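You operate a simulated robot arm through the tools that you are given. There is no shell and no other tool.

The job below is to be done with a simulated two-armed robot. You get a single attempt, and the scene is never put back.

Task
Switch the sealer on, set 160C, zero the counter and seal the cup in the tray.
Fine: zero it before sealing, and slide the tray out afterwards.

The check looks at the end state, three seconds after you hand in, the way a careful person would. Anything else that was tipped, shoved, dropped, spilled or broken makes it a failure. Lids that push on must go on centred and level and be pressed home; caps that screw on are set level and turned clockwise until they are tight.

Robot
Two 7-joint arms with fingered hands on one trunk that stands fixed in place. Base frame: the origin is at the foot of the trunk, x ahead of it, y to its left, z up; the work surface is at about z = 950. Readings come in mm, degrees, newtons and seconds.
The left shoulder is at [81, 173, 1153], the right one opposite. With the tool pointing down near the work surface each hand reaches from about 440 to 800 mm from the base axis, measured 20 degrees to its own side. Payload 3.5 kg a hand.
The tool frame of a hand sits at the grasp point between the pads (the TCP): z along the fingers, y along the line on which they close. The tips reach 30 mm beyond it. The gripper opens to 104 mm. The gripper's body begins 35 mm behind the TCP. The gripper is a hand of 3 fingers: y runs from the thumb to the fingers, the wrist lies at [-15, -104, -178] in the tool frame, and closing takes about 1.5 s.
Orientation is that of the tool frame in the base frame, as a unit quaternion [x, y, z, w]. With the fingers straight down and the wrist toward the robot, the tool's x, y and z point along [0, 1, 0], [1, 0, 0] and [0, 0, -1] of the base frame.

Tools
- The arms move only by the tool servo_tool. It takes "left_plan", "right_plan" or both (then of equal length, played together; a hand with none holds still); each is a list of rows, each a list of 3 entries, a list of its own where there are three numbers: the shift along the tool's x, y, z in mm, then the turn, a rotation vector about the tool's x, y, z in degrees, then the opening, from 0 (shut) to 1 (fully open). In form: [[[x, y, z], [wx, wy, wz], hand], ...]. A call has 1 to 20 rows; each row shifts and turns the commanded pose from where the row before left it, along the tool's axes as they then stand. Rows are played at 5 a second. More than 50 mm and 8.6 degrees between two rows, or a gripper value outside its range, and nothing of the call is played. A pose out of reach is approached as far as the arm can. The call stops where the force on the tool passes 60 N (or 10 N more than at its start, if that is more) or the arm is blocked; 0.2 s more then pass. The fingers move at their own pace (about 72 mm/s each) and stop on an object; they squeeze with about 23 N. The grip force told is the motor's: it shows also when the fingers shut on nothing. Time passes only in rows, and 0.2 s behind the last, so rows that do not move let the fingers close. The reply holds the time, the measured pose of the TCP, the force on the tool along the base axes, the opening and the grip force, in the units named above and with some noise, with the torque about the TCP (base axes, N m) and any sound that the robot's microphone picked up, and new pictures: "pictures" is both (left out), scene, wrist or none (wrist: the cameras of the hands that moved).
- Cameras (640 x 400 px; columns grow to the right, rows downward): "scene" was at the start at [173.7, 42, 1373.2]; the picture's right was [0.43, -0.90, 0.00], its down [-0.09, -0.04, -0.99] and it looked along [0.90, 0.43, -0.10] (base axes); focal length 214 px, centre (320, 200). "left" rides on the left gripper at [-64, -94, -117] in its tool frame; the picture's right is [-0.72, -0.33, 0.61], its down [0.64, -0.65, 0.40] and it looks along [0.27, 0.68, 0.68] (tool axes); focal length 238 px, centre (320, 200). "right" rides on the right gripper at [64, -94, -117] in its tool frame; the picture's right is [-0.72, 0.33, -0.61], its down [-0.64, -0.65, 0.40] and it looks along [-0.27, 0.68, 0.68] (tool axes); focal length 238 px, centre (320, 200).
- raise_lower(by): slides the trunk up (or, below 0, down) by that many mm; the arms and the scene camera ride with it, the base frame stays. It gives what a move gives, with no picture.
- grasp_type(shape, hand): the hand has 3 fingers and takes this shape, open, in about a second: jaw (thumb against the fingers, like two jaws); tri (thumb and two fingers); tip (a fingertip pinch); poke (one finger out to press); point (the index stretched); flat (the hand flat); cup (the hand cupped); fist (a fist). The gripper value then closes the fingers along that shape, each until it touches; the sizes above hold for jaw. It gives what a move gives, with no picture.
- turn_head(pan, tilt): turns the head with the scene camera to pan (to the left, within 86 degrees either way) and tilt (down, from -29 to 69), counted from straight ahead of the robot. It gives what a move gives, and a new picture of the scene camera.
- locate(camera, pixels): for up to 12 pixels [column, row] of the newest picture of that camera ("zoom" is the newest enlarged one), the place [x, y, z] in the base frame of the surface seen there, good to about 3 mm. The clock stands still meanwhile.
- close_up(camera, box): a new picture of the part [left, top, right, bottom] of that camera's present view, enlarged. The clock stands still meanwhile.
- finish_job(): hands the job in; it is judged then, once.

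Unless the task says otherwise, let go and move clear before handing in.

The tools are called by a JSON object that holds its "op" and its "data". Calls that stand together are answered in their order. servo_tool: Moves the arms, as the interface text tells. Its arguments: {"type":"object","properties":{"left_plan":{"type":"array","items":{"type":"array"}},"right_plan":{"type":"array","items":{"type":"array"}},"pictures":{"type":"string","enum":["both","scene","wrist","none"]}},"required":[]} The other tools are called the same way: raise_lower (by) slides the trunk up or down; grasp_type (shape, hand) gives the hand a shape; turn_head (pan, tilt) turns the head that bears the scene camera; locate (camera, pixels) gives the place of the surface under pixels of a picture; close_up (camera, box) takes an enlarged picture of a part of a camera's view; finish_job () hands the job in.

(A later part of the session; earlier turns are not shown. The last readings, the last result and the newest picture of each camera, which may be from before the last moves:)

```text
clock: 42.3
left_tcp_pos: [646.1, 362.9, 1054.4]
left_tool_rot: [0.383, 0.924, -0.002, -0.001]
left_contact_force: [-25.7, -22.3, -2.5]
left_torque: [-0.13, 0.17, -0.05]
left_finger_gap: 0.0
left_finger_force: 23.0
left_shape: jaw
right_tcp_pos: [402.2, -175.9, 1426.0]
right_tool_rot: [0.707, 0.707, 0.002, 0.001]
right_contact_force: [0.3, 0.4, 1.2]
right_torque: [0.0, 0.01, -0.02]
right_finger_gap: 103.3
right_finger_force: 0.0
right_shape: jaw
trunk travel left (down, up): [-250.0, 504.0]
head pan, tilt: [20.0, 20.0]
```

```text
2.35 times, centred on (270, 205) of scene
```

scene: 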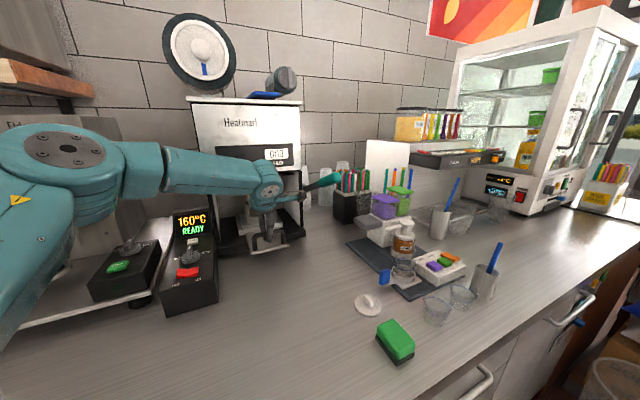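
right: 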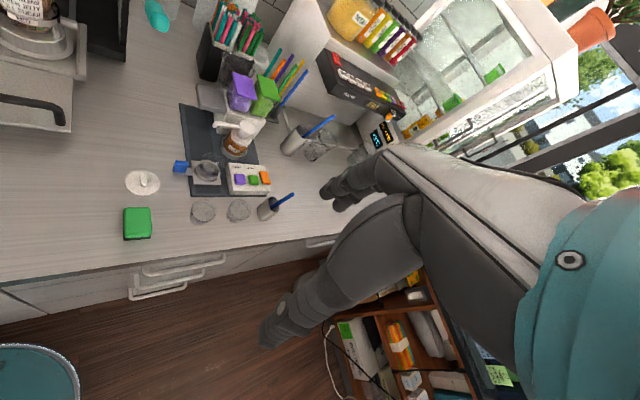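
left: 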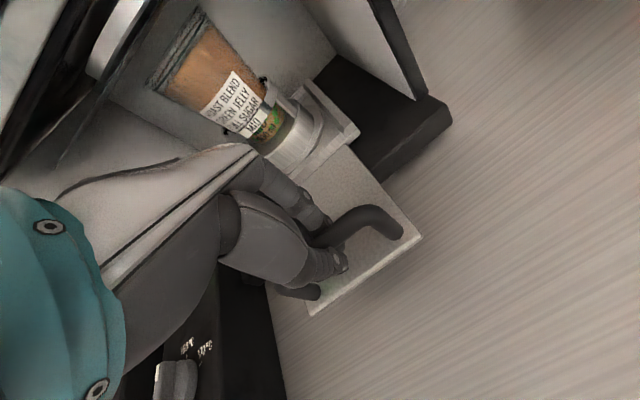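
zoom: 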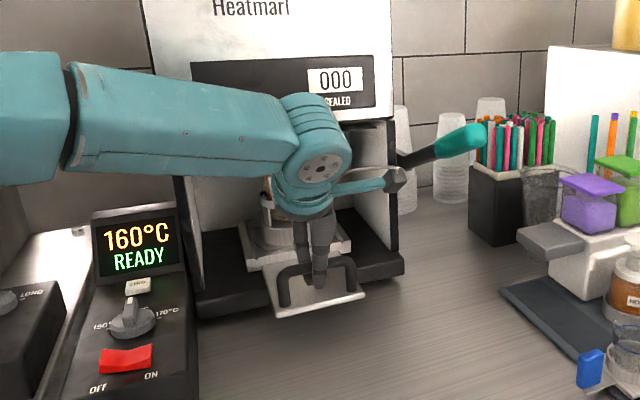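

A firm 34 N along the push direction shows the tray has reached its stop. I'll relax the push, open, and rise straight up, then back off.

{"op": "servo_tool", "data": {"left_plan": [[[0, -5, 0], [0, 0, 0], 0], [[0, 0, 0], [0, 0, 0], 0.3], [[0, 0, 0], [0, 0, 0], 0.5], [[0, 0, 0], [0, 0, 0], 0.5], [[0, 0, 0], [0, 0, 0], 0.5], [[0, 0, 0], [0, 0, 0], 0.5], [[0, 0, -10], [0, 0, 0], 0.5], [[0, 0, -30], [0, 0, 0], 0.5], [[0, 0, -40], [0, 0, 0], 0.5], [[0, -30, -30], [0, 0, 0], 0.5], [[0, -30, -30], [0, 0, 0], 0.5], [[0, -30, -20], [0, 0, 0], 0.5], [[0, -30, 0], [0, 0, 0], 0.5], [[0, -30, 0], [0, 0, 0], 0.5]]}}

{"op": "close_up", "data": {"camera": "left", "box": [250, 50, 490, 250]}}

{"op": "close_up", "data": {"camera": "scene", "box": [190, 120, 350, 290]}}

```text
clock: 45.3
left_tcp_pos: [538.0, 256.3, 1214.0]
left_tool_rot: [0.382, 0.924, 0.0, 0.0]
left_contact_force: [-0.7, 0.1, -0.2]
left_torque: [0.02, -0.01, 0.0]
left_finger_gap: 51.9
left_finger_force: 0.0
left_shape: jaw
right_tcp_pos: [407.1, -172.1, 1426.2]
right_tool_rot: [0.707, 0.707, 0.0, 0.0]
right_contact_force: [-0.7, -0.1, 0.2]
right_torque: [0.0, -0.02, 0.02]
right_finger_gap: 103.6
right_finger_force: 0.1
right_shape: jaw
trunk travel left (down, up): [-250.0, 504.0]
head pan, tilt: [20.0, 20.0]
```

scene: 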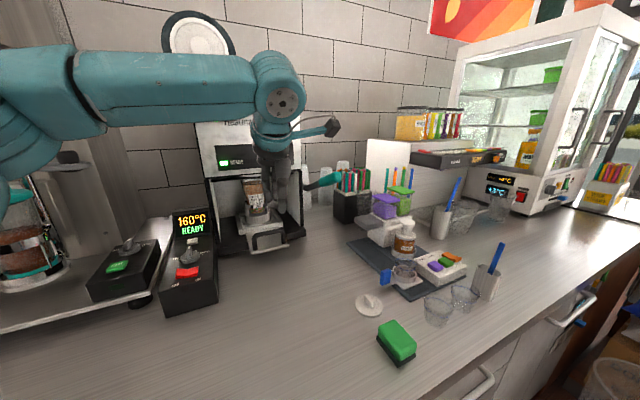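
left: 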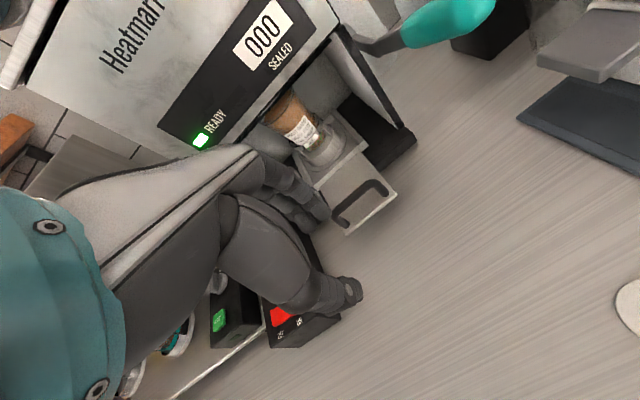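

```text
2.00 times, centred on (370, 150) of left
```

zoom: 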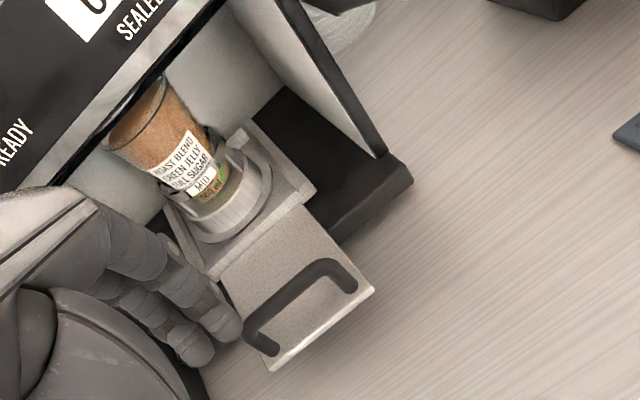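

```text
2.35 times, centred on (270, 205) of scene
```

zoom: 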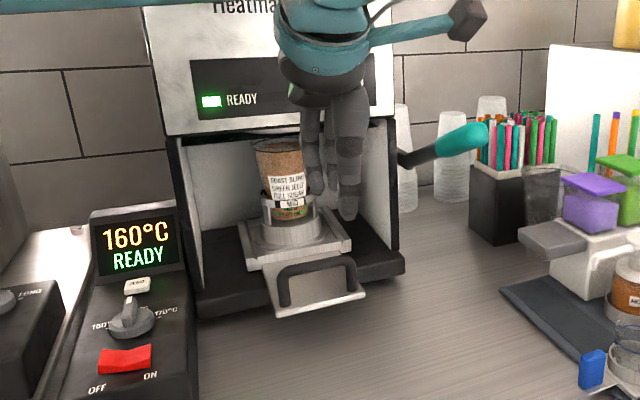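

The hand is clear; I'll measure where the handle and cup now stand relative to the sealing head.

{"op": "locate", "data": {"camera": "left", "pixels": [[360, 200], [340, 218], [385, 185], [350, 233], [290, 105], [320, 150], [335, 120], [370, 150], [405, 140], [330, 40], [415, 40], [470, 15]]}}

{"op": "close_up", "data": {"camera": "scene", "box": [230, 170, 310, 260]}}

```text
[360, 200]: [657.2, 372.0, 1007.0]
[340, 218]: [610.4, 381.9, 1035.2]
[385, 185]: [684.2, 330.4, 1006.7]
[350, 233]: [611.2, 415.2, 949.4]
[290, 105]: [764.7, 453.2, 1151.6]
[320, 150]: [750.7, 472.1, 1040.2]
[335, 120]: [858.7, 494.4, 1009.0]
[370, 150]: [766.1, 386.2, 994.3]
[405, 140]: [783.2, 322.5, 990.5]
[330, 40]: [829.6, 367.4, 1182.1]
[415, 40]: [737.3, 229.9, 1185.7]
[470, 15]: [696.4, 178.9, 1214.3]
```

```text
4.44 times, centred on (270, 215) of scene
```

zoom: 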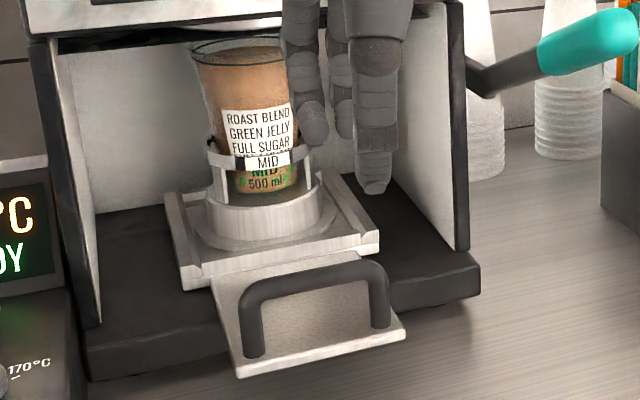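

I'll measure the handle bar itself in this enlargement to confirm it is at the stop.

{"op": "locate", "data": {"camera": "zoom", "pixels": [[310, 277], [260, 290], [370, 272], [235, 375], [400, 335], [190, 280], [375, 245], [265, 195], [290, 120], [240, 45], [200, 55], [285, 50]]}}

```text
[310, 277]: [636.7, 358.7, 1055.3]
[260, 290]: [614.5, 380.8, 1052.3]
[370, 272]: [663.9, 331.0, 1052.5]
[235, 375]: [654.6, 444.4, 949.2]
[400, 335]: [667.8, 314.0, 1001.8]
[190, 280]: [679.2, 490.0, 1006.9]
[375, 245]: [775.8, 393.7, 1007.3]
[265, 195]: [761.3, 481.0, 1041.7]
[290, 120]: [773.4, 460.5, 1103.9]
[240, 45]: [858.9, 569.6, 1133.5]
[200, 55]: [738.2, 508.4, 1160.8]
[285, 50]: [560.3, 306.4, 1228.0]
```

The bar now lies at u≈704, which is 171 mm in. To be sure it is fully home after my back-off, I'll nudge it again with closed fingers from the front.

{"op": "servo_tool", "data": {"left_plan": [[[0, 30, 20], [0, 0, 0], 0], [[0, 30, 20], [0, 0, 0], 0], [[0, 30, 20], [0, 0, 0], 0], [[0, 12, 30], [0, 0, 0], 0], [[0, 0, 35], [0, 0, 0], 0], [[0, 0, 29], [0, 0, 0], 0], [[0, 0, 0], [0, 0, 0], 0]]}}

{"op": "close_up", "data": {"camera": "left", "box": [240, 120, 480, 320]}}

```text
clock: 46.9
left_tcp_pos: [613.4, 328.2, 1061.8]
left_tool_rot: [0.383, 0.924, 0.0, 0.0]
left_contact_force: [0.1, -0.2, -0.6]
left_torque: [0.0, -0.01, -0.04]
left_finger_gap: 0.1
left_finger_force: 23.8
left_shape: jaw
right_tcp_pos: [407.3, -172.3, 1426.1]
right_tool_rot: [0.707, 0.707, 0.0, 0.0]
right_contact_force: [0.2, -0.9, -0.3]
right_torque: [0.03, -0.04, 0.04]
right_finger_gap: 103.6
right_finger_force: 0.1
right_shape: jaw
trunk travel left (down, up): [-250.0, 504.0]
head pan, tilt: [20.0, 20.0]
```

scene: 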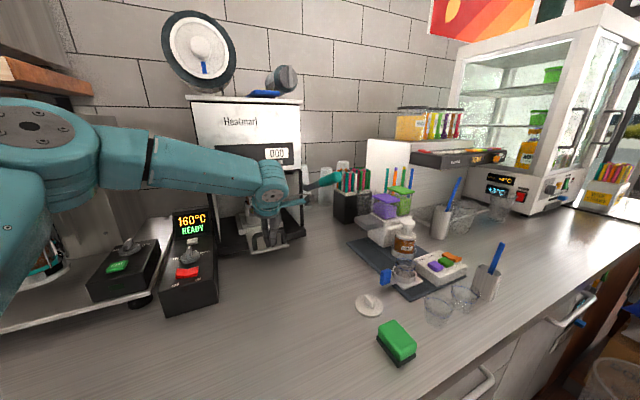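
left: 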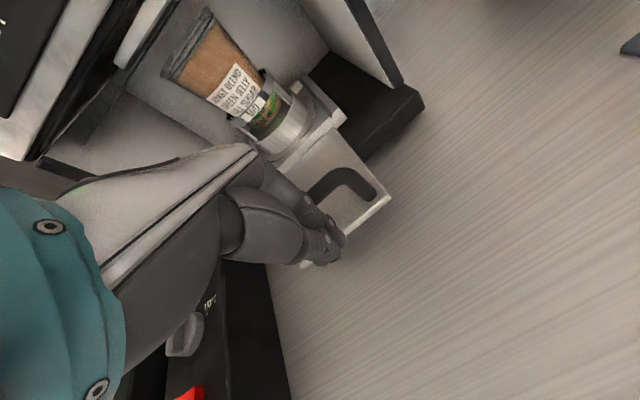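

```text
2.00 times, centred on (360, 220) of left
```

zoom: 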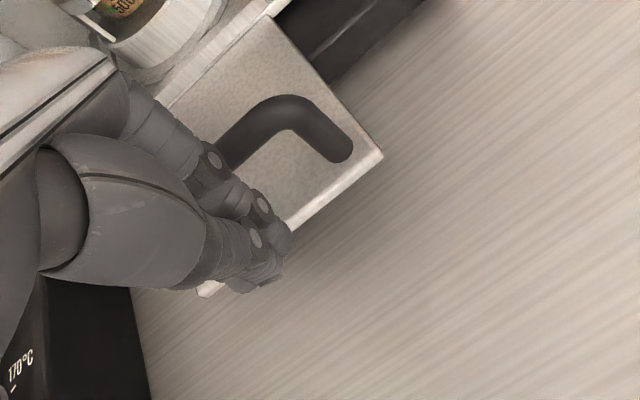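

The closed fingers are down in front of the bar with no contact. I'll nudge forward in small steps until I feel the stop.

{"op": "servo_tool", "data": {"left_plan": [[[0, 6, 0], [0, 0, 0], 0], [[0, 5, 0], [0, 0, 0], 0], [[0, 4, 0], [0, 0, 0], 0], [[0, 4, 0], [0, 0, 0], 0], [[0, 4, 0], [0, 0, 0], 0], [[0, 0, 0], [0, 0, 0], 0]], "pictures": "wrist"}}

```text
clock: 48.3
left_tcp_pos: [626.7, 341.9, 1061.2]
left_tool_rot: [0.383, 0.924, 0.0, 0.002]
left_contact_force: [-16.2, -14.2, 7.7]
left_torque: [0.0, 0.1, 0.15]
left_finger_gap: 0.1
left_finger_force: 22.2
left_shape: jaw
right_tcp_pos: [404.2, -173.6, 1426.5]
right_tool_rot: [0.708, 0.707, 0.002, 0.0]
right_contact_force: [-0.8, 0.3, 0.4]
right_torque: [0.0, 0.0, -0.01]
right_finger_gap: 103.7
right_finger_force: 0.1
right_shape: jaw
trunk travel left (down, up): [-250.0, 504.0]
head pan, tilt: [20.0, 20.0]
```

left: 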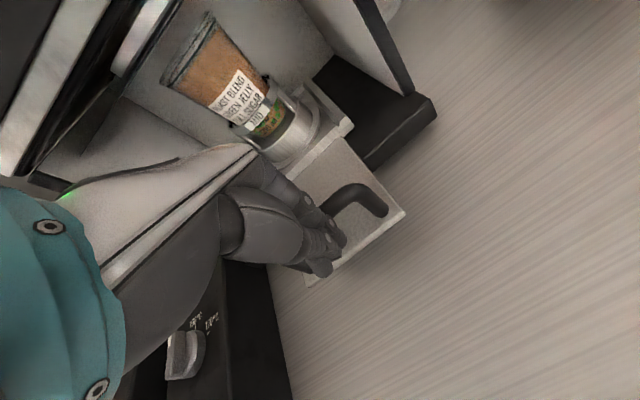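

22 N again at the stop, so the tray is fully in. I'll back off, rise, and turn the left hand so its jaw will straddle the teal lever grip.

{"op": "servo_tool", "data": {"left_plan": [[[0, -10, 0], [0, 0, 0], 0], [[0, -15, -10], [0, 0, 0], 0], [[0, -15, -40], [0, 0, 0], 0], [[0, -20, -45], [0, 0, 0], 0], [[0, -20, -45], [0, 0, 0], 0], [[0, -10, -45], [0, 0, 0], 0], [[0, 0, -45], [0, 0, 7.5], 0], [[0, 0, 0], [0, 0, 7.5], 0], [[0, 0, 0], [0, 0, 7.5], 0], [[0, 0, 0], [0, 0, 7.5], 0], [[0, 0, 0], [0, 0, 7.5], 0], [[0, 0, 0], [0, 0, 7.5], 0.3], [[0, 0, 0], [0, 0, 7.5], 0.6], [[0, 0, 0], [0, 0, 7.5], 0.7], [[0, 0, 0], [0, 0, 7.5], 0.7], [[0, 0, 0], [0, 0, 7.5], 0.7], [[0, 0, 0], [0, 0, 7.5], 0.7], [[0, 0, 0], [0, 0, 7.5], 0.7]]}}

```text
clock: 52.1
left_tcp_pos: [565.3, 280.7, 1289.3]
left_tool_rot: [0.925, 0.381, 0.0, 0.0]
left_contact_force: [-0.9, -0.4, -1.0]
left_torque: [-0.03, 0.0, -0.01]
left_finger_gap: 72.5
left_finger_force: 0.1
left_shape: jaw
right_tcp_pos: [407.5, -171.3, 1426.6]
right_tool_rot: [0.708, 0.707, 0.0, 0.001]
right_contact_force: [0.3, 0.5, 0.2]
right_torque: [0.01, -0.04, -0.03]
right_finger_gap: 103.5
right_finger_force: 0.1
right_shape: jaw
trunk travel left (down, up): [-250.0, 504.0]
head pan, tilt: [20.0, 20.0]
```

scene: 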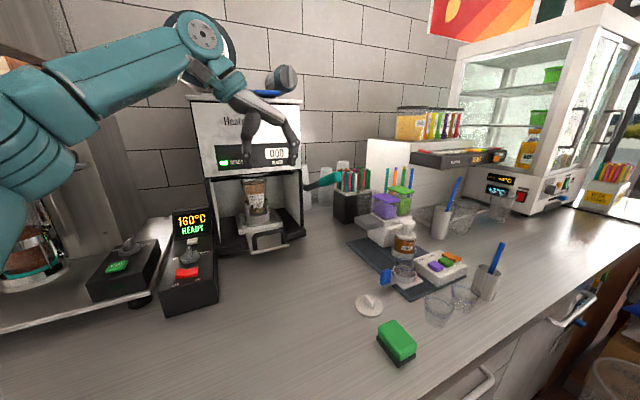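
left: 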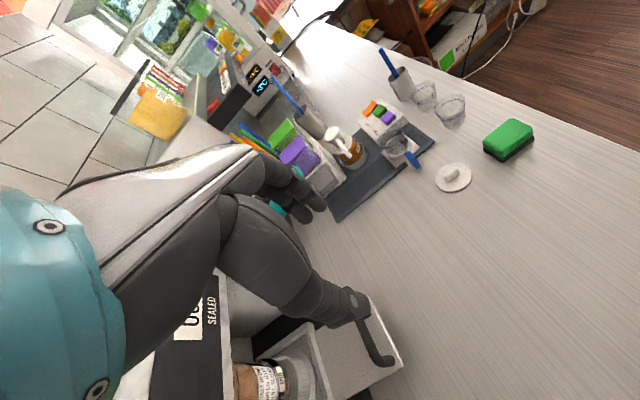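

The hand is turned and clear at z 1289. I'll move it over the teal grip and check.

{"op": "servo_tool", "data": {"left_plan": [[[11.7, 33, 0], [0, 0, 0], 0.7], [[11.7, 33, 0], [0, 0, 0], 0.7], [[11.7, 33, 0], [0, 0, 0], 0.7], [[11.7, 33, 0], [0, 0, 0], 0.7], [[0, 33.7, 0], [0, 0, 0], 0.7], [[0, 0, 0], [0, 0, 0], 0.7]]}}

{"op": "close_up", "data": {"camera": "scene", "box": [250, 80, 410, 260]}}

{"op": "close_up", "data": {"camera": "left", "box": [200, 120, 440, 320]}}

```text
clock: 53.5
left_tcp_pos: [585.0, 272.9, 1289.4]
left_tool_rot: [0.924, 0.382, 0.0, 0.0]
left_contact_force: [0.6, 0.1, 1.2]
left_torque: [0.02, 0.01, -0.01]
left_finger_gap: 72.4
left_finger_force: 0.1
left_shape: jaw
left hand out of reach, approached as far as the arm can: row 1, 2, 3, 4, 5
right_tcp_pos: [407.9, -172.0, 1426.4]
right_tool_rot: [0.707, 0.707, 0.0, 0.0]
right_contact_force: [-0.2, -0.1, -0.9]
right_torque: [-0.01, 0.02, 0.03]
right_finger_gap: 103.6
right_finger_force: 0.0
right_shape: jaw
trunk travel left (down, up): [-250.0, 504.0]
head pan, tilt: [20.0, 20.0]
```

scene: 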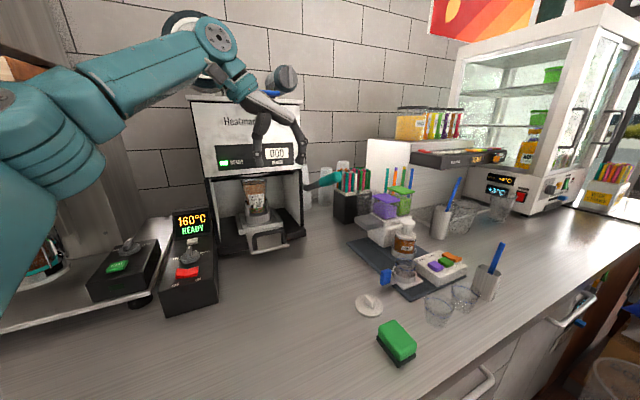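
left: 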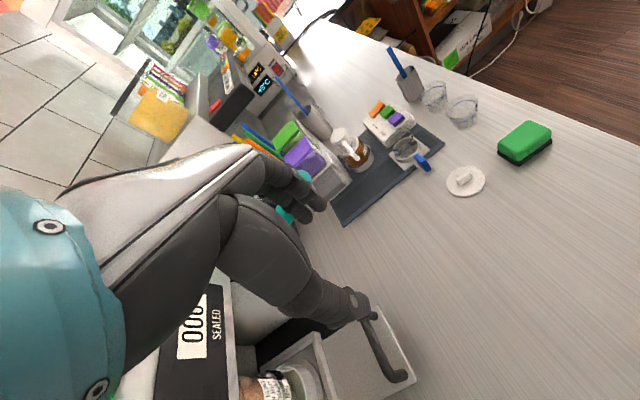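

```text
2.22 times, centred on (330, 170) of scene
```

zoom: 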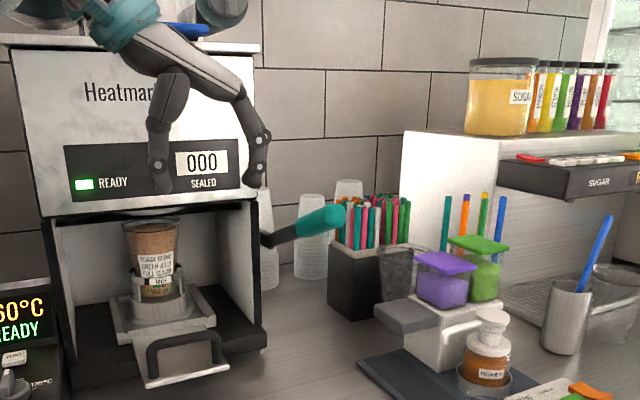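

```text
2.00 times, centred on (320, 220) of left
```

zoom: 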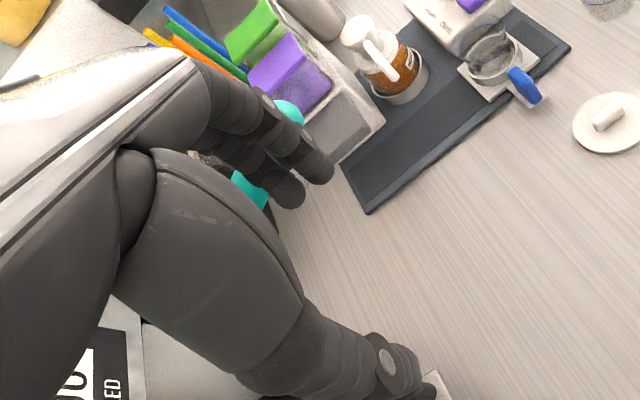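

That spot is out of the left arm's reach at this trunk height, so the trunk should rise. First I'll check what lies above and around the left arm, such as the wooden shelf near (15,90).

{"op": "locate", "data": {"camera": "scene", "pixels": [[8, 75], [20, 72], [30, 160], [90, 90], [200, 30], [10, 250], [60, 165], [285, 80]]}}

{"op": "turn_head", "data": {"pan": 50, "tilt": 0}}

```text
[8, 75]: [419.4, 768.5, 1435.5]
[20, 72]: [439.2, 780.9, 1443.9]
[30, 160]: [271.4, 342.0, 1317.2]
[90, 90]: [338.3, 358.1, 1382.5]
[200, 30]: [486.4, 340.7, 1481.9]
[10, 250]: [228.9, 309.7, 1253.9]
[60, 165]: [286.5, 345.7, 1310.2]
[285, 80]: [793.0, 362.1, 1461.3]
```

```text
clock: 54.5
left_tcp_pos: [584.8, 271.7, 1290.1]
left_tool_rot: [0.924, 0.382, 0.0, -0.001]
left_contact_force: [-0.3, 0.0, 0.3]
left_torque: [0.01, 0.0, -0.01]
left_finger_gap: 72.5
left_finger_force: 0.1
left_shape: jaw
right_tcp_pos: [407.8, -171.8, 1426.6]
right_tool_rot: [0.707, 0.707, 0.0, 0.0]
right_contact_force: [-0.1, 0.0, -1.4]
right_torque: [-0.02, 0.01, 0.02]
right_finger_gap: 103.6
right_finger_force: 0.0
right_shape: jaw
trunk travel left (down, up): [-250.0, 504.0]
head pan, tilt: [50.0, 0.0]
```

scene: 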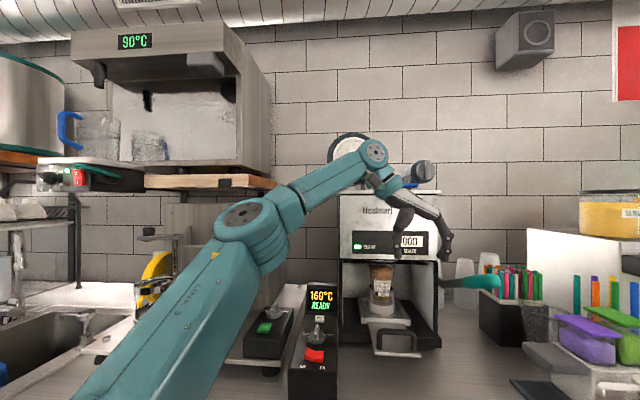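

The elbow is near (300,345,1350), well away from the shelf at y 770 and the items on the sealer. I'll raise the trunk 180 mm.

{"op": "raise_lower", "data": {"by": 180}}

{"op": "turn_head", "data": {"pan": 20, "tilt": 35}}

```text
clock: 56.5
left_tcp_pos: [529.3, 273.0, 1527.1]
left_tool_rot: [0.922, 0.382, 0.05, 0.021]
left_contact_force: [-0.3, 0.6, 0.1]
left_torque: [0.0, 0.01, 0.02]
left_finger_gap: 72.7
left_finger_force: 0.1
left_shape: jaw
right_tcp_pos: [407.8, -172.9, 1606.9]
right_tool_rot: [0.706, 0.708, 0.0, 0.0]
right_contact_force: [0.7, -0.1, 0.7]
right_torque: [-0.03, -0.02, -0.02]
right_finger_gap: 103.6
right_finger_force: 0.1
right_shape: jaw
trunk travel left (down, up): [-430.0, 324.0]
head pan, tilt: [50.0, 0.0]
```

```text
clock: 57.5
left_tcp_pos: [528.1, 272.9, 1526.4]
left_tool_rot: [0.923, 0.382, 0.05, 0.021]
left_contact_force: [-0.8, 0.0, -0.8]
left_torque: [-0.01, 0.04, -0.02]
left_finger_gap: 72.4
left_finger_force: 0.1
left_shape: jaw
right_tcp_pos: [406.9, -172.2, 1605.9]
right_tool_rot: [0.707, 0.707, 0.0, -0.001]
right_contact_force: [1.1, 0.0, 0.0]
right_torque: [0.02, 0.0, 0.01]
right_finger_gap: 103.7
right_finger_force: 0.1
right_shape: jaw
trunk travel left (down, up): [-430.0, 324.0]
head pan, tilt: [20.0, 35.0]
```

scene: 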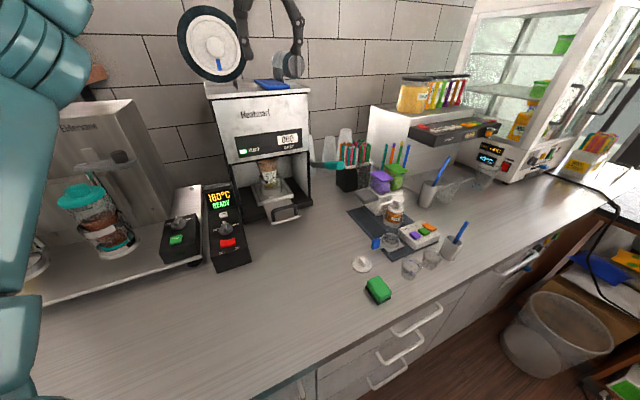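

After the rise the pose is a little tilted (z and w parts 0.05, 0.02). I'll play a still row to see what pose is commanded.

{"op": "servo_tool", "data": {"left_plan": [[[0, 0, 0], [0, 0, 0], 0.7], [[0, 0, 0], [0, 0, 0], 0.7]]}}

```text
clock: 58.1
left_tcp_pos: [528.3, 272.5, 1527.9]
left_tool_rot: [0.923, 0.382, 0.05, 0.021]
left_contact_force: [0.7, 1.1, 0.0]
left_torque: [0.03, 0.0, -0.01]
left_finger_gap: 72.6
left_finger_force: 0.0
left_shape: jaw
right_tcp_pos: [408.3, -171.5, 1606.3]
right_tool_rot: [0.707, 0.707, 0.0, 0.0]
right_contact_force: [0.1, -0.1, -0.7]
right_torque: [-0.01, 0.01, -0.01]
right_finger_gap: 104.0
right_finger_force: 0.1
right_shape: jaw
trunk travel left (down, up): [-430.0, 324.0]
head pan, tilt: [20.0, 35.0]
```

scene: 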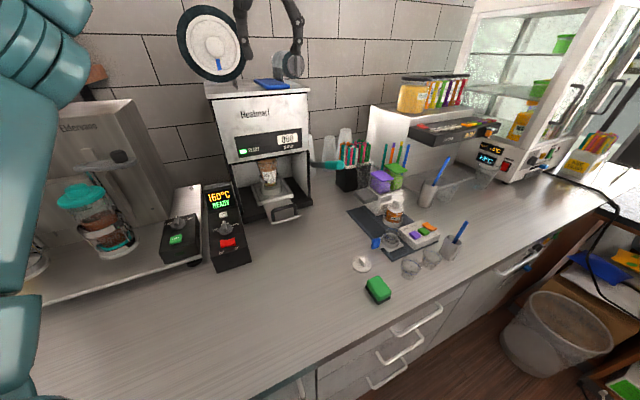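
left: 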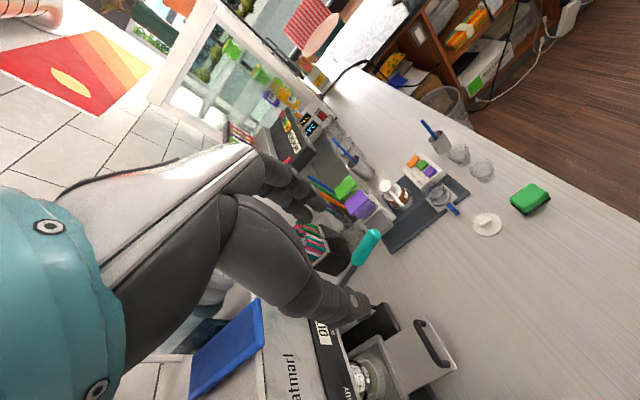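

The pose holds, tilted about 6 degrees towards +x. The teal grip is now plainly visible at (368,245) of the left picture, so I'll measure it and straighten the hand.

{"op": "close_up", "data": {"camera": "left", "box": [300, 190, 460, 350]}}

{"op": "close_up", "data": {"camera": "scene", "box": [220, 90, 380, 240]}}

{"op": "locate", "data": {"camera": "left", "pixels": [[376, 233], [370, 242], [362, 255], [356, 264], [352, 271], [346, 280], [340, 288], [372, 250], [366, 238]]}}

```text
2.50 times, centred on (380, 270) of left
```

zoom: 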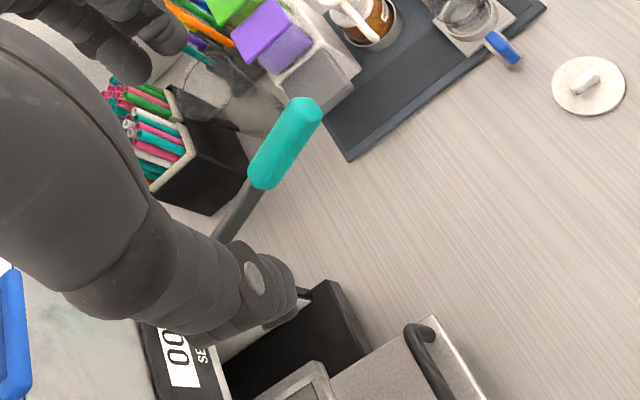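

```text
2.67 times, centred on (300, 165) of scene
```

zoom: 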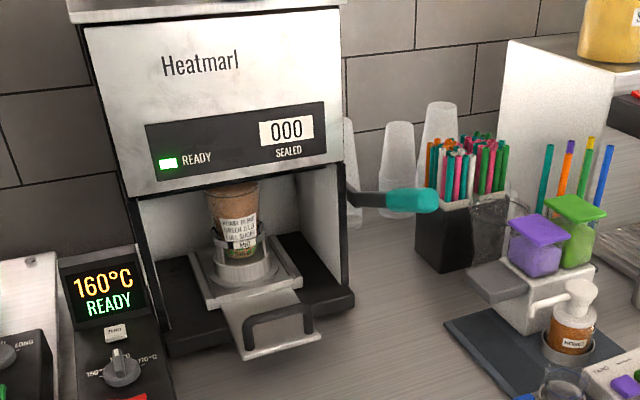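

```text
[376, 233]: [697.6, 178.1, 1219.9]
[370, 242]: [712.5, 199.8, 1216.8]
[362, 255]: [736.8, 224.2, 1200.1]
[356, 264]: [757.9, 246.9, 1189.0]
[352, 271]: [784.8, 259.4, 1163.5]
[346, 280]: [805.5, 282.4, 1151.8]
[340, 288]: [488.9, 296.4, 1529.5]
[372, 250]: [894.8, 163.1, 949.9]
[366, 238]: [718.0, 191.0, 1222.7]
```

The grip's top runs from (698,178,1220) to (758,247,1189). I'll straighten the hand, descend in front of the sealer and then move over the grip's middle near (723,204).

{"op": "servo_tool", "data": {"left_plan": [[[0, 0, 0], [4.4, -4.4, 0], 0.7], [[0, 0, 45], [0, 0, 0], 0.7], [[0, 0, 45], [0, 0, 0], 0.7], [[0, 0, 45], [0, 0, 0], 0.7], [[0, 0, 45], [0, 0, 0], 0.7], [[0, 0, 45], [0, 0, 0], 0.7], [[17.8, 37.3, 0], [0, 0, 0], 0.7], [[17.8, 37.3, 0], [0, 0, 0], 0.7], [[17.8, 37.3, 0], [0, 0, 0], 0.7], [[17.8, 37.3, 0], [0, 0, 0], 0.7], [[17.8, 37.3, 0], [0, 0, 0], 0.7], [[0, 0, 0], [0, 0, 0], 0.7]]}}

{"op": "close_up", "data": {"camera": "left", "box": [220, 140, 460, 340]}}

{"op": "close_up", "data": {"camera": "scene", "box": [220, 50, 420, 240]}}

```text
clock: 60.7
left_tcp_pos: [624.8, 236.7, 1273.4]
left_tool_rot: [0.924, 0.383, 0.0, 0.0]
left_contact_force: [-0.2, -0.7, 0.2]
left_torque: [-0.04, -0.02, -0.02]
left_finger_gap: 72.8
left_finger_force: 0.1
left_shape: jaw
left hand out of reach, approached as far as the arm can: row 1, 10, 11
right_tcp_pos: [408.1, -170.6, 1605.6]
right_tool_rot: [0.707, 0.707, 0.0, 0.0]
right_contact_force: [0.8, -0.6, 0.3]
right_torque: [0.01, 0.01, 0.0]
right_finger_gap: 103.6
right_finger_force: 0.1
right_shape: jaw
trunk travel left (down, up): [-430.0, 324.0]
head pan, tilt: [20.0, 35.0]
```

scene: 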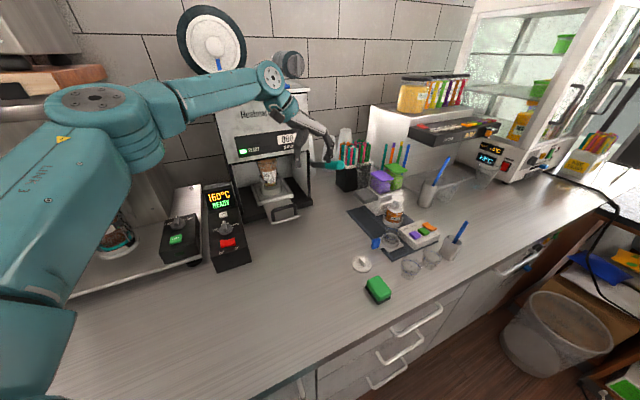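
left: 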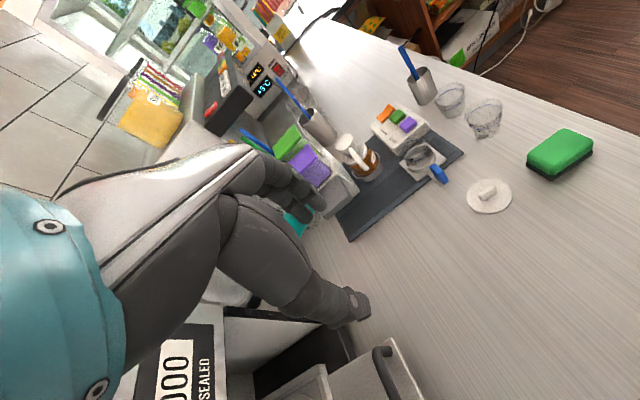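

```text
2.00 times, centred on (340, 240) of left
```

zoom: 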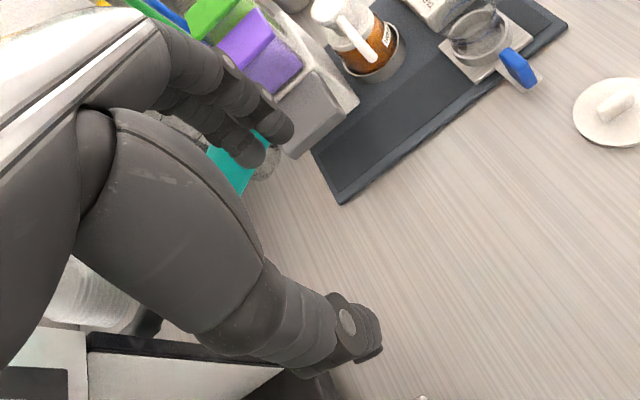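

```text
2.11 times, centred on (320, 145) of scene
```

zoom: 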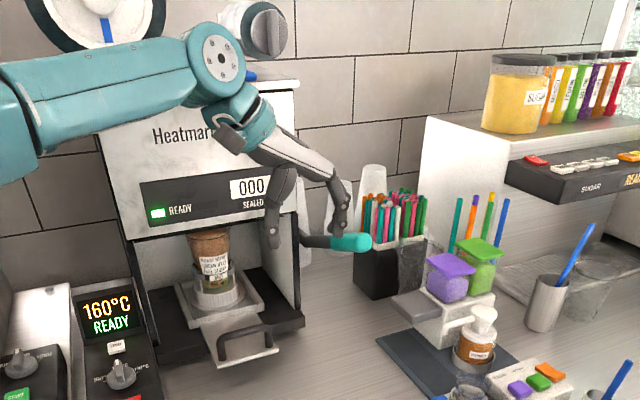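

The arm stopped at (625,237,1273): with this wrist turn it cannot reach further. I'll turn the hand back to yaw 0 (wrist toward the robot), move above the grip's tip near (700,182), and see what turn is reachable there.

{"op": "servo_tool", "data": {"left_plan": [[[0, 0, 0], [0, 0, -7.5], 0.9], [[0, 0, 0], [0, 0, -7.5], 0.9], [[0, 0, 0], [0, 0, -7.5], 0.9], [[0, 0, 0], [0, 0, -7.5], 0.9], [[0, 0, 0], [0, 0, -7.5], 0.9], [[0, 0, 0], [0, 0, -7.5], 0.9], [[-18, 25, 0], [0, 0, 0], 0.9], [[-18, 25, 0], [0, 0, 0], 0.9], [[-18, 25, 0], [0, 0, 0], 0.9], [[0, 0, 0], [0, 0, 0], 0.9]]}}

```text
clock: 62.9
left_tcp_pos: [631.4, 222.6, 1268.7]
left_tool_rot: [0.708, 0.707, 0.0, 0.0]
left_contact_force: [-0.3, -0.4, -0.2]
left_torque: [-0.02, 0.0, 0.04]
left_finger_gap: 93.4
left_finger_force: 0.2
left_shape: jaw
left hand out of reach, approached as far as the arm can: row 7, 8, 9
right_tcp_pos: [407.5, -170.7, 1606.2]
right_tool_rot: [0.707, 0.707, -0.001, 0.0]
right_contact_force: [0.4, 0.1, -0.7]
right_torque: [-0.03, 0.02, 0.02]
right_finger_gap: 103.4
right_finger_force: 0.1
right_shape: jaw
trunk travel left (down, up): [-430.0, 324.0]
head pan, tilt: [20.0, 35.0]
```

scene: 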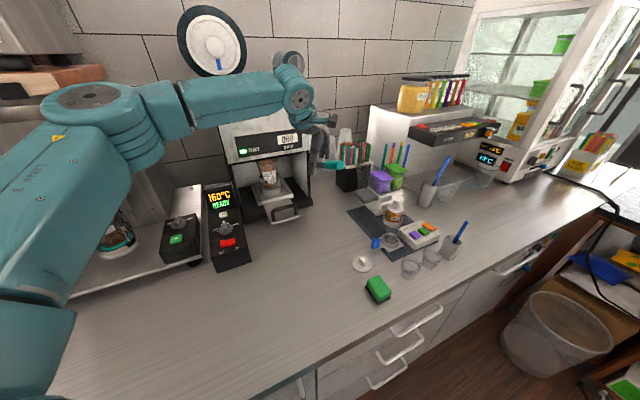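
left: 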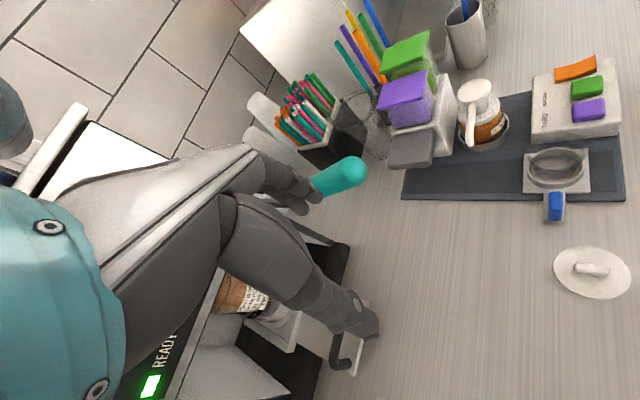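

The arm still stops at (631,223); a wrist above shoulder height seems to cost reach. I'll raise the trunk another 150 mm and try again.

{"op": "raise_lower", "data": {"by": 150}}

{"op": "servo_tool", "data": {"left_plan": [[[0, 0, 30], [0, 0, 0], 0.9], [[0, 0, 30], [0, 0, 0], 0.9], [[0, 0, 30], [0, 0, 0], 0.9], [[0, 0, 30], [0, 0, 0], 0.9], [[0, 0, 20], [0, 0, 0], 0.9], [[0, 0, 0], [0, 0, 0], 0.9]]}}

```text
clock: 64.6
left_tcp_pos: [620.0, 222.2, 1438.7]
left_tool_rot: [0.707, 0.707, 0.012, 0.014]
left_contact_force: [0.0, 0.4, 0.3]
left_torque: [0.0, -0.01, -0.01]
left_finger_gap: 93.5
left_finger_force: 0.1
left_shape: jaw
right_tcp_pos: [408.9, -172.0, 1755.3]
right_tool_rot: [0.707, 0.708, -0.001, 0.0]
right_contact_force: [-0.1, 0.3, -0.3]
right_torque: [0.01, -0.03, -0.02]
right_finger_gap: 103.6
right_finger_force: 0.1
right_shape: jaw
trunk travel left (down, up): [-580.0, 174.0]
head pan, tilt: [20.0, 35.0]
```

```text
clock: 66.0
left_tcp_pos: [608.6, 232.8, 1305.1]
left_tool_rot: [0.707, 0.706, 0.013, 0.015]
left_contact_force: [-0.2, 0.4, 0.6]
left_torque: [0.0, -0.01, -0.03]
left_finger_gap: 93.4
left_finger_force: 0.1
left_shape: jaw
left hand out of reach, approached as far as the arm can: row 3, 4, 5
right_tcp_pos: [407.1, -172.4, 1756.7]
right_tool_rot: [0.707, 0.707, -0.001, 0.001]
right_contact_force: [0.7, 0.2, 0.1]
right_torque: [0.02, 0.02, 0.05]
right_finger_gap: 103.8
right_finger_force: 0.0
right_shape: jaw
trunk travel left (down, up): [-580.0, 174.0]
head pan, tilt: [20.0, 35.0]
```

scene: 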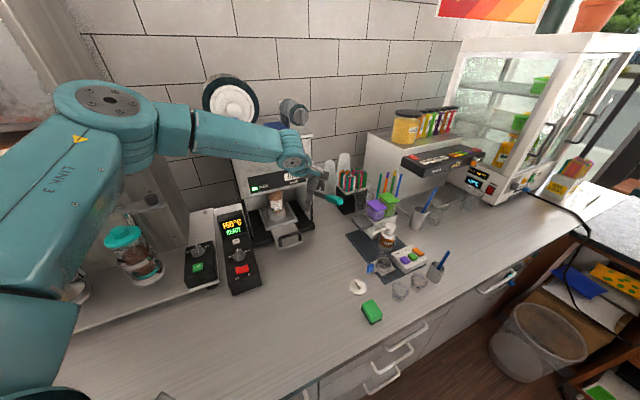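
left: 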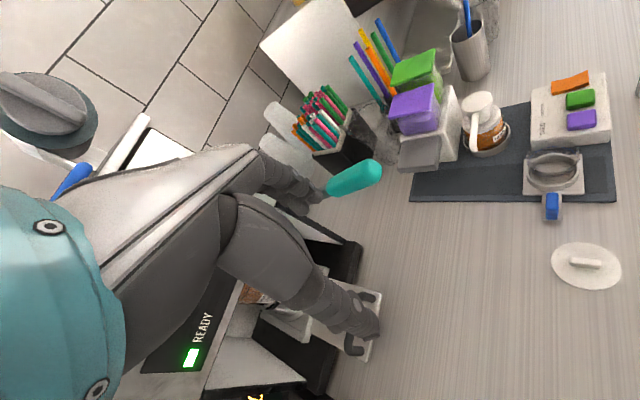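

Even a descent at (609,233) is now refused, so a joint is probably at its limit in this posture. I'll measure the elbow and wrist to understand it.

{"op": "locate", "data": {"camera": "scene", "pixels": [[110, 98], [292, 160], [195, 130], [40, 300], [60, 180], [150, 130], [320, 180]]}}

{"op": "turn_head", "data": {"pan": 60, "tilt": 50}}

```text
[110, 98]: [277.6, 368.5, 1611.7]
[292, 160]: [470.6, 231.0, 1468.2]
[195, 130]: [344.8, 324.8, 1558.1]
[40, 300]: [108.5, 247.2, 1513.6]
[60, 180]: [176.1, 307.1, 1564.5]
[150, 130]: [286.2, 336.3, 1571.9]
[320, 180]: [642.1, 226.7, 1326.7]
```

```text
clock: 67.1
left_tcp_pos: [608.9, 232.7, 1304.7]
left_tool_rot: [0.707, 0.707, 0.012, 0.014]
left_contact_force: [0.3, 0.5, -0.1]
left_torque: [-0.02, 0.03, 0.0]
left_finger_gap: 93.7
left_finger_force: 0.1
left_shape: jaw
right_tcp_pos: [407.7, -171.9, 1756.5]
right_tool_rot: [0.707, 0.707, 0.0, -0.001]
right_contact_force: [0.4, 0.1, 0.3]
right_torque: [-0.01, 0.01, 0.02]
right_finger_gap: 103.5
right_finger_force: 0.0
right_shape: jaw
trunk travel left (down, up): [-580.0, 174.0]
head pan, tilt: [60.0, 50.0]
```

scene: 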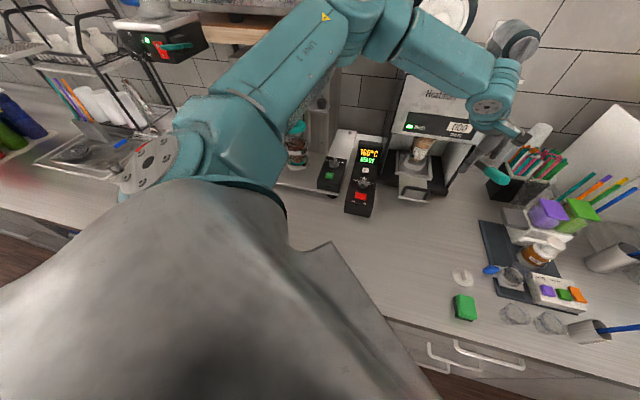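

The elbow stands high at about (280,370,1570) and is well bent, so this is a joint-limit posture rather than true reach. I'll retract toward the robot and turn the hand back to let the arm recover.

{"op": "servo_tool", "data": {"left_plan": [[[0, -30, -20], [0, 0, 0], 0.9], [[0, -30, -20], [0, 0, 0], 0.9], [[0, -30, -20], [0, 0, 0], 0.9], [[0, -30, -20], [0, 0, 0], 0.9], [[0, -30, 0], [0, 0, -7.5], 0.9], [[0, 0, 0], [0, 0, -7.5], 0.9], [[0, 0, 0], [0, 0, -7.5], 0.9], [[0, 0, 0], [0, 0, -7.5], 0.9], [[0, 0, 0], [0, 0, 0], 0.9]]}}

{"op": "locate", "data": {"camera": "scene", "pixels": [[400, 20], [480, 100], [220, 120]]}}

```text
clock: 69.1
left_tcp_pos: [454.9, 234.1, 1378.6]
left_tool_rot: [0.5, 0.866, 0.009, 0.017]
left_contact_force: [0.4, 0.0, -0.6]
left_torque: [0.0, 0.02, 0.0]
left_finger_gap: 93.3
left_finger_force: 0.0
left_shape: jaw
right_tcp_pos: [407.7, -172.2, 1757.1]
right_tool_rot: [0.707, 0.707, 0.001, 0.0]
right_contact_force: [0.4, -0.1, 0.3]
right_torque: [-0.01, 0.0, 0.02]
right_finger_gap: 103.7
right_finger_force: 0.2
right_shape: jaw
trunk travel left (down, up): [-580.0, 174.0]
head pan, tilt: [60.0, 50.0]
```

scene: 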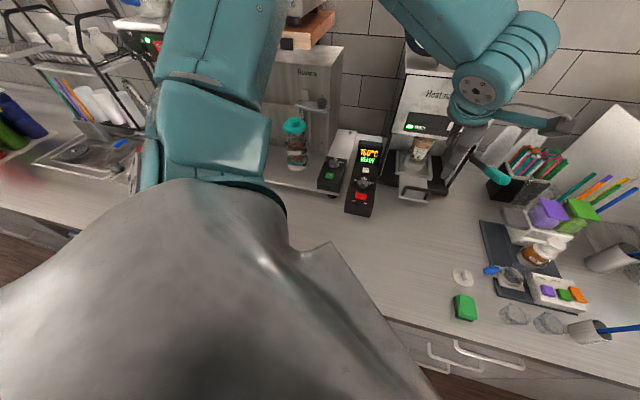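
left: 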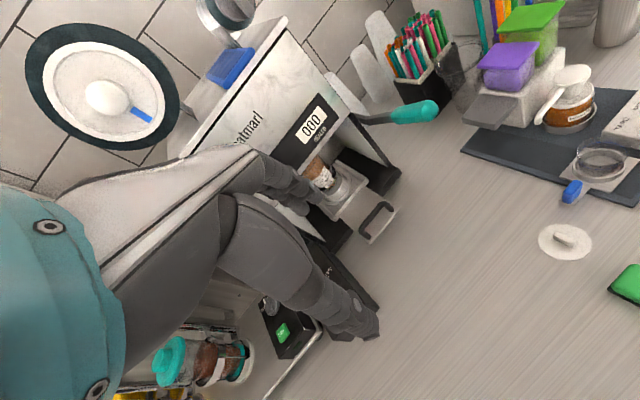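

```text
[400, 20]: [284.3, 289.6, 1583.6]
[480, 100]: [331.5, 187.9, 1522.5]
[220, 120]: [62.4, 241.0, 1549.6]
```

The arm recovered to (455,234,1379) with yaw 30. I'll straighten the small tilt, lower, and extend toward the lever again with this yaw.

{"op": "servo_tool", "data": {"left_plan": [[[0, 0, 0], [1.9, 1.1, 0], 0.9], [[0, 0, 36], [0, 0, 0], 0.9], [[0, 0, 36], [0, 0, 0], 0.9], [[0, 0, 36], [0, 0, 0], 0.9], [[-24.4, 28.6, 0], [0, 0, 0], 0.9], [[-24.4, 28.6, 0], [0, 0, 0], 0.9], [[-24.4, 28.6, 0], [0, 0, 0], 0.9], [[-24.4, 28.6, 0], [0, 0, 0], 0.9], [[-24.4, 28.6, 0], [0, 0, 0], 0.9], [[0, 0, 0], [0, 0, 0], 0.9]]}}

```text
clock: 71.3
left_tcp_pos: [578.7, 257.7, 1306.6]
left_tool_rot: [0.501, 0.865, -0.002, 0.001]
left_contact_force: [0.5, 0.4, 0.1]
left_torque: [-0.03, -0.01, -0.01]
left_finger_gap: 93.3
left_finger_force: 0.2
left_shape: jaw
left hand out of reach, approached as far as the arm can: row 6, 7, 8, 9
right_tcp_pos: [407.1, -172.4, 1755.8]
right_tool_rot: [0.707, 0.707, -0.001, 0.0]
right_contact_force: [-0.3, 0.3, 0.3]
right_torque: [0.01, -0.02, 0.02]
right_finger_gap: 103.6
right_finger_force: 0.2
right_shape: jaw
trunk travel left (down, up): [-580.0, 174.0]
head pan, tilt: [60.0, 50.0]
```

scene: 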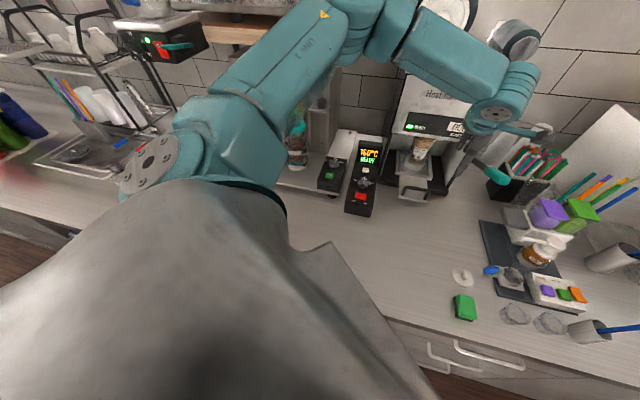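
left: 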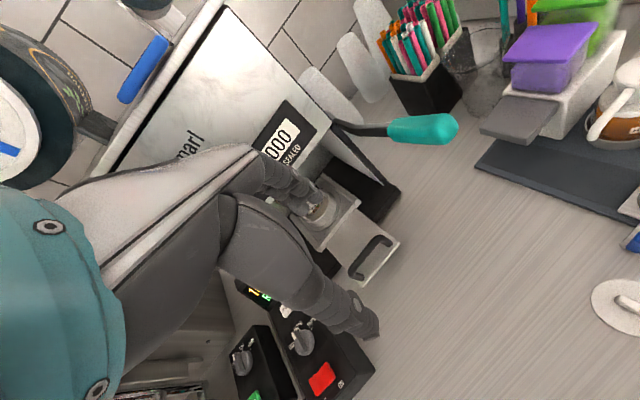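

The arm stops again at (579,258), with the elbow riding high. I'll bring the hand low and close in so the elbow can drop, then try extending from below.

{"op": "servo_tool", "data": {"left_plan": [[[20, -35, 0], [0, 0, 0], 0.9], [[20, -35, 0], [0, 0, 0], 0.9], [[10, -35, 0], [0, 0, 0], 0.9], [[0, -20, 30], [0, 0, 0], 0.9], [[0, 0, 40], [0, 0, 0], 0.9], [[0, 0, 40], [0, 0, 0], 0.9], [[0, 0, 40], [0, 0, 0], 0.9], [[0, 0, 30], [0, 0, 0], 0.9], [[0, 0, 0], [0, 0, 0], 0.9]]}}

{"op": "locate", "data": {"camera": "scene", "pixels": [[360, 20], [480, 100], [220, 100]]}}

```text
clock: 73.3
left_tcp_pos: [429.4, 269.6, 1165.6]
left_tool_rot: [0.501, 0.866, -0.002, 0.0]
left_contact_force: [-0.1, -0.6, -1.9]
left_torque: [0.01, 0.01, 0.0]
left_finger_gap: 93.4
left_finger_force: 0.2
left_shape: jaw
left hand out of reach, approached as far as the arm can: row 7, 8
right_tcp_pos: [406.6, -171.8, 1756.9]
right_tool_rot: [0.708, 0.706, 0.0, 0.0]
right_contact_force: [0.7, 0.6, -0.1]
right_torque: [-0.02, -0.02, -0.01]
right_finger_gap: 103.4
right_finger_force: 0.1
right_shape: jaw
trunk travel left (down, up): [-580.0, 174.0]
head pan, tilt: [60.0, 50.0]
```

scene: 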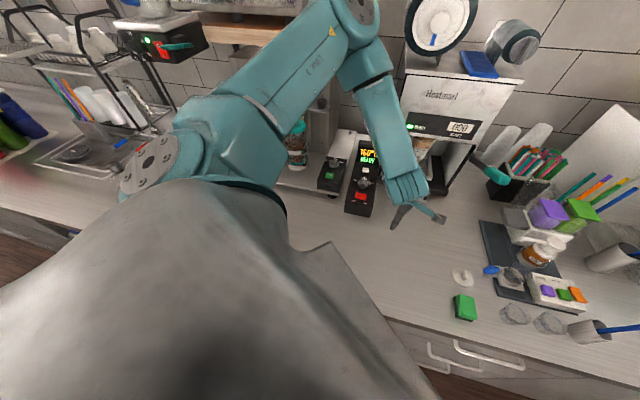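
left: 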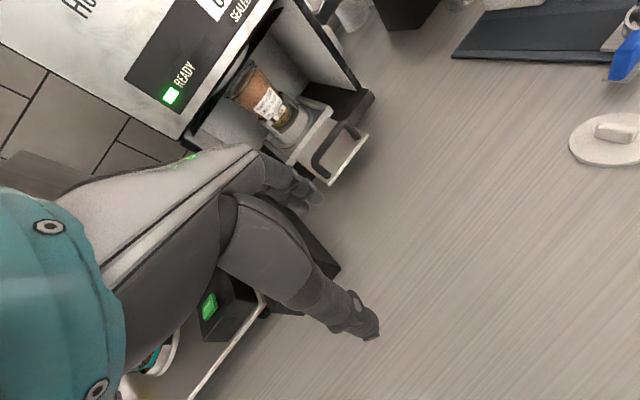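

```text
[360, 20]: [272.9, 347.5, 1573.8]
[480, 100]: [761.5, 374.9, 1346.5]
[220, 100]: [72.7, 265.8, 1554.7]
```

The upper arm has not moved over the last poses, so the shoulder is stuck at a limit. I'll bring the arm back to its comfortable area, high and to the left near (425,425,1560), and start afresh from there.

{"op": "servo_tool", "data": {"left_plan": [[[0, 0, -40], [0, 0, 0], 0.9], [[0, 0, -40], [0, 0, 0], 0.9], [[0, 0, -40], [0, 0, 0], 0.9], [[0, 0, -40], [0, 0, 0], 0.9], [[0, 0, -40], [0, 0, -7.5], 0.9], [[0, 0, -40], [0, 0, -7.5], 0.9], [[27, 10, -30], [0, 0, 0], 0.9], [[27, 10, -30], [0, 0, 0], 0.9], [[27, 10, -30], [0, 0, 0], 0.9], [[27, 10, -30], [0, 0, 0], 0.9], [[27, 0, -30], [0, 0, 0], 0.9], [[0, 0, 0], [0, 0, 0], 0.9], [[0, 0, 0], [0, 0, 0], 0.9]]}}

{"op": "turn_head", "data": {"pan": 50, "tilt": 20}}

```text
clock: 76.1
left_tcp_pos: [361.0, 396.0, 1557.2]
left_tool_rot: [0.384, 0.923, -0.001, 0.0]
left_contact_force: [0.1, 1.0, 0.2]
left_torque: [0.01, -0.01, 0.03]
left_finger_gap: 93.6
left_finger_force: 0.2
left_shape: jaw
right_tcp_pos: [406.2, -170.4, 1756.1]
right_tool_rot: [0.707, 0.708, 0.0, -0.001]
right_contact_force: [0.4, -0.6, 0.1]
right_torque: [0.0, 0.01, -0.01]
right_finger_gap: 103.5
right_finger_force: 0.1
right_shape: jaw
trunk travel left (down, up): [-580.0, 174.0]
head pan, tilt: [60.0, 50.0]
```

scene: 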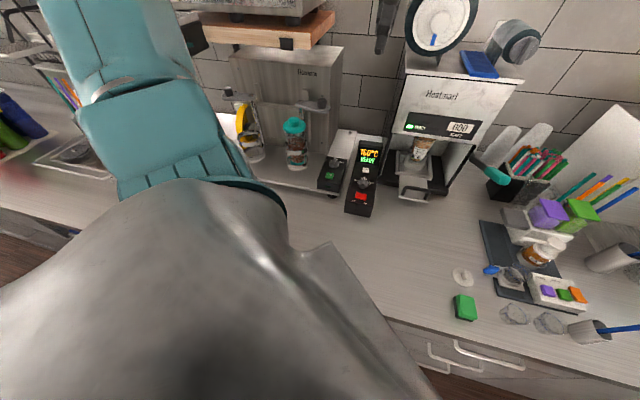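
left: 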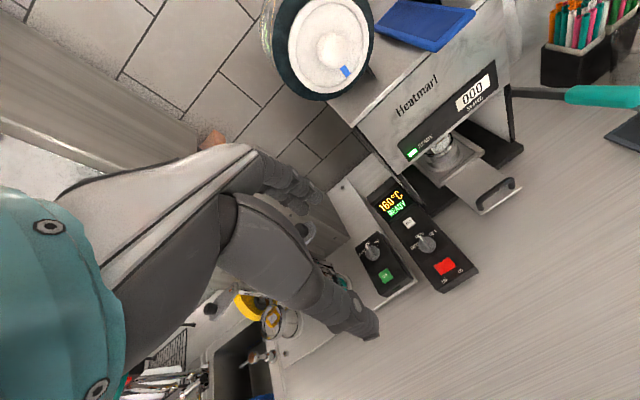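

```text
clock: 77.0
left_tcp_pos: [363.9, 395.6, 1556.6]
left_tool_rot: [0.383, 0.924, 0.0, 0.0]
left_contact_force: [0.1, -0.1, 0.1]
left_torque: [-0.03, 0.02, 0.0]
left_finger_gap: 93.6
left_finger_force: 0.0
left_shape: jaw
right_tcp_pos: [408.2, -172.3, 1756.4]
right_tool_rot: [0.707, 0.707, 0.001, 0.0]
right_contact_force: [0.2, -0.6, -0.2]
right_torque: [-0.02, 0.0, 0.01]
right_finger_gap: 103.7
right_finger_force: 0.0
right_shape: jaw
trunk travel left (down, up): [-580.0, 174.0]
head pan, tilt: [50.0, 20.0]
```

scene: 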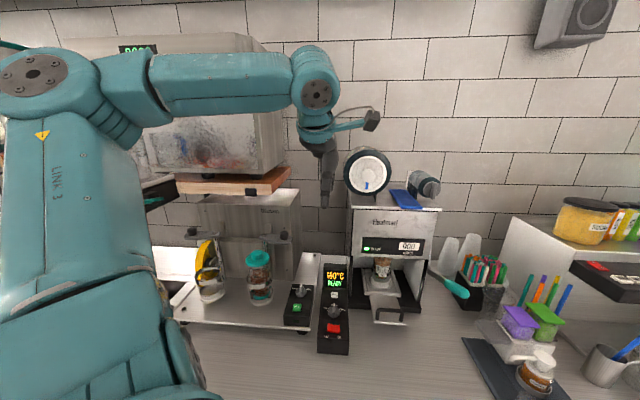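

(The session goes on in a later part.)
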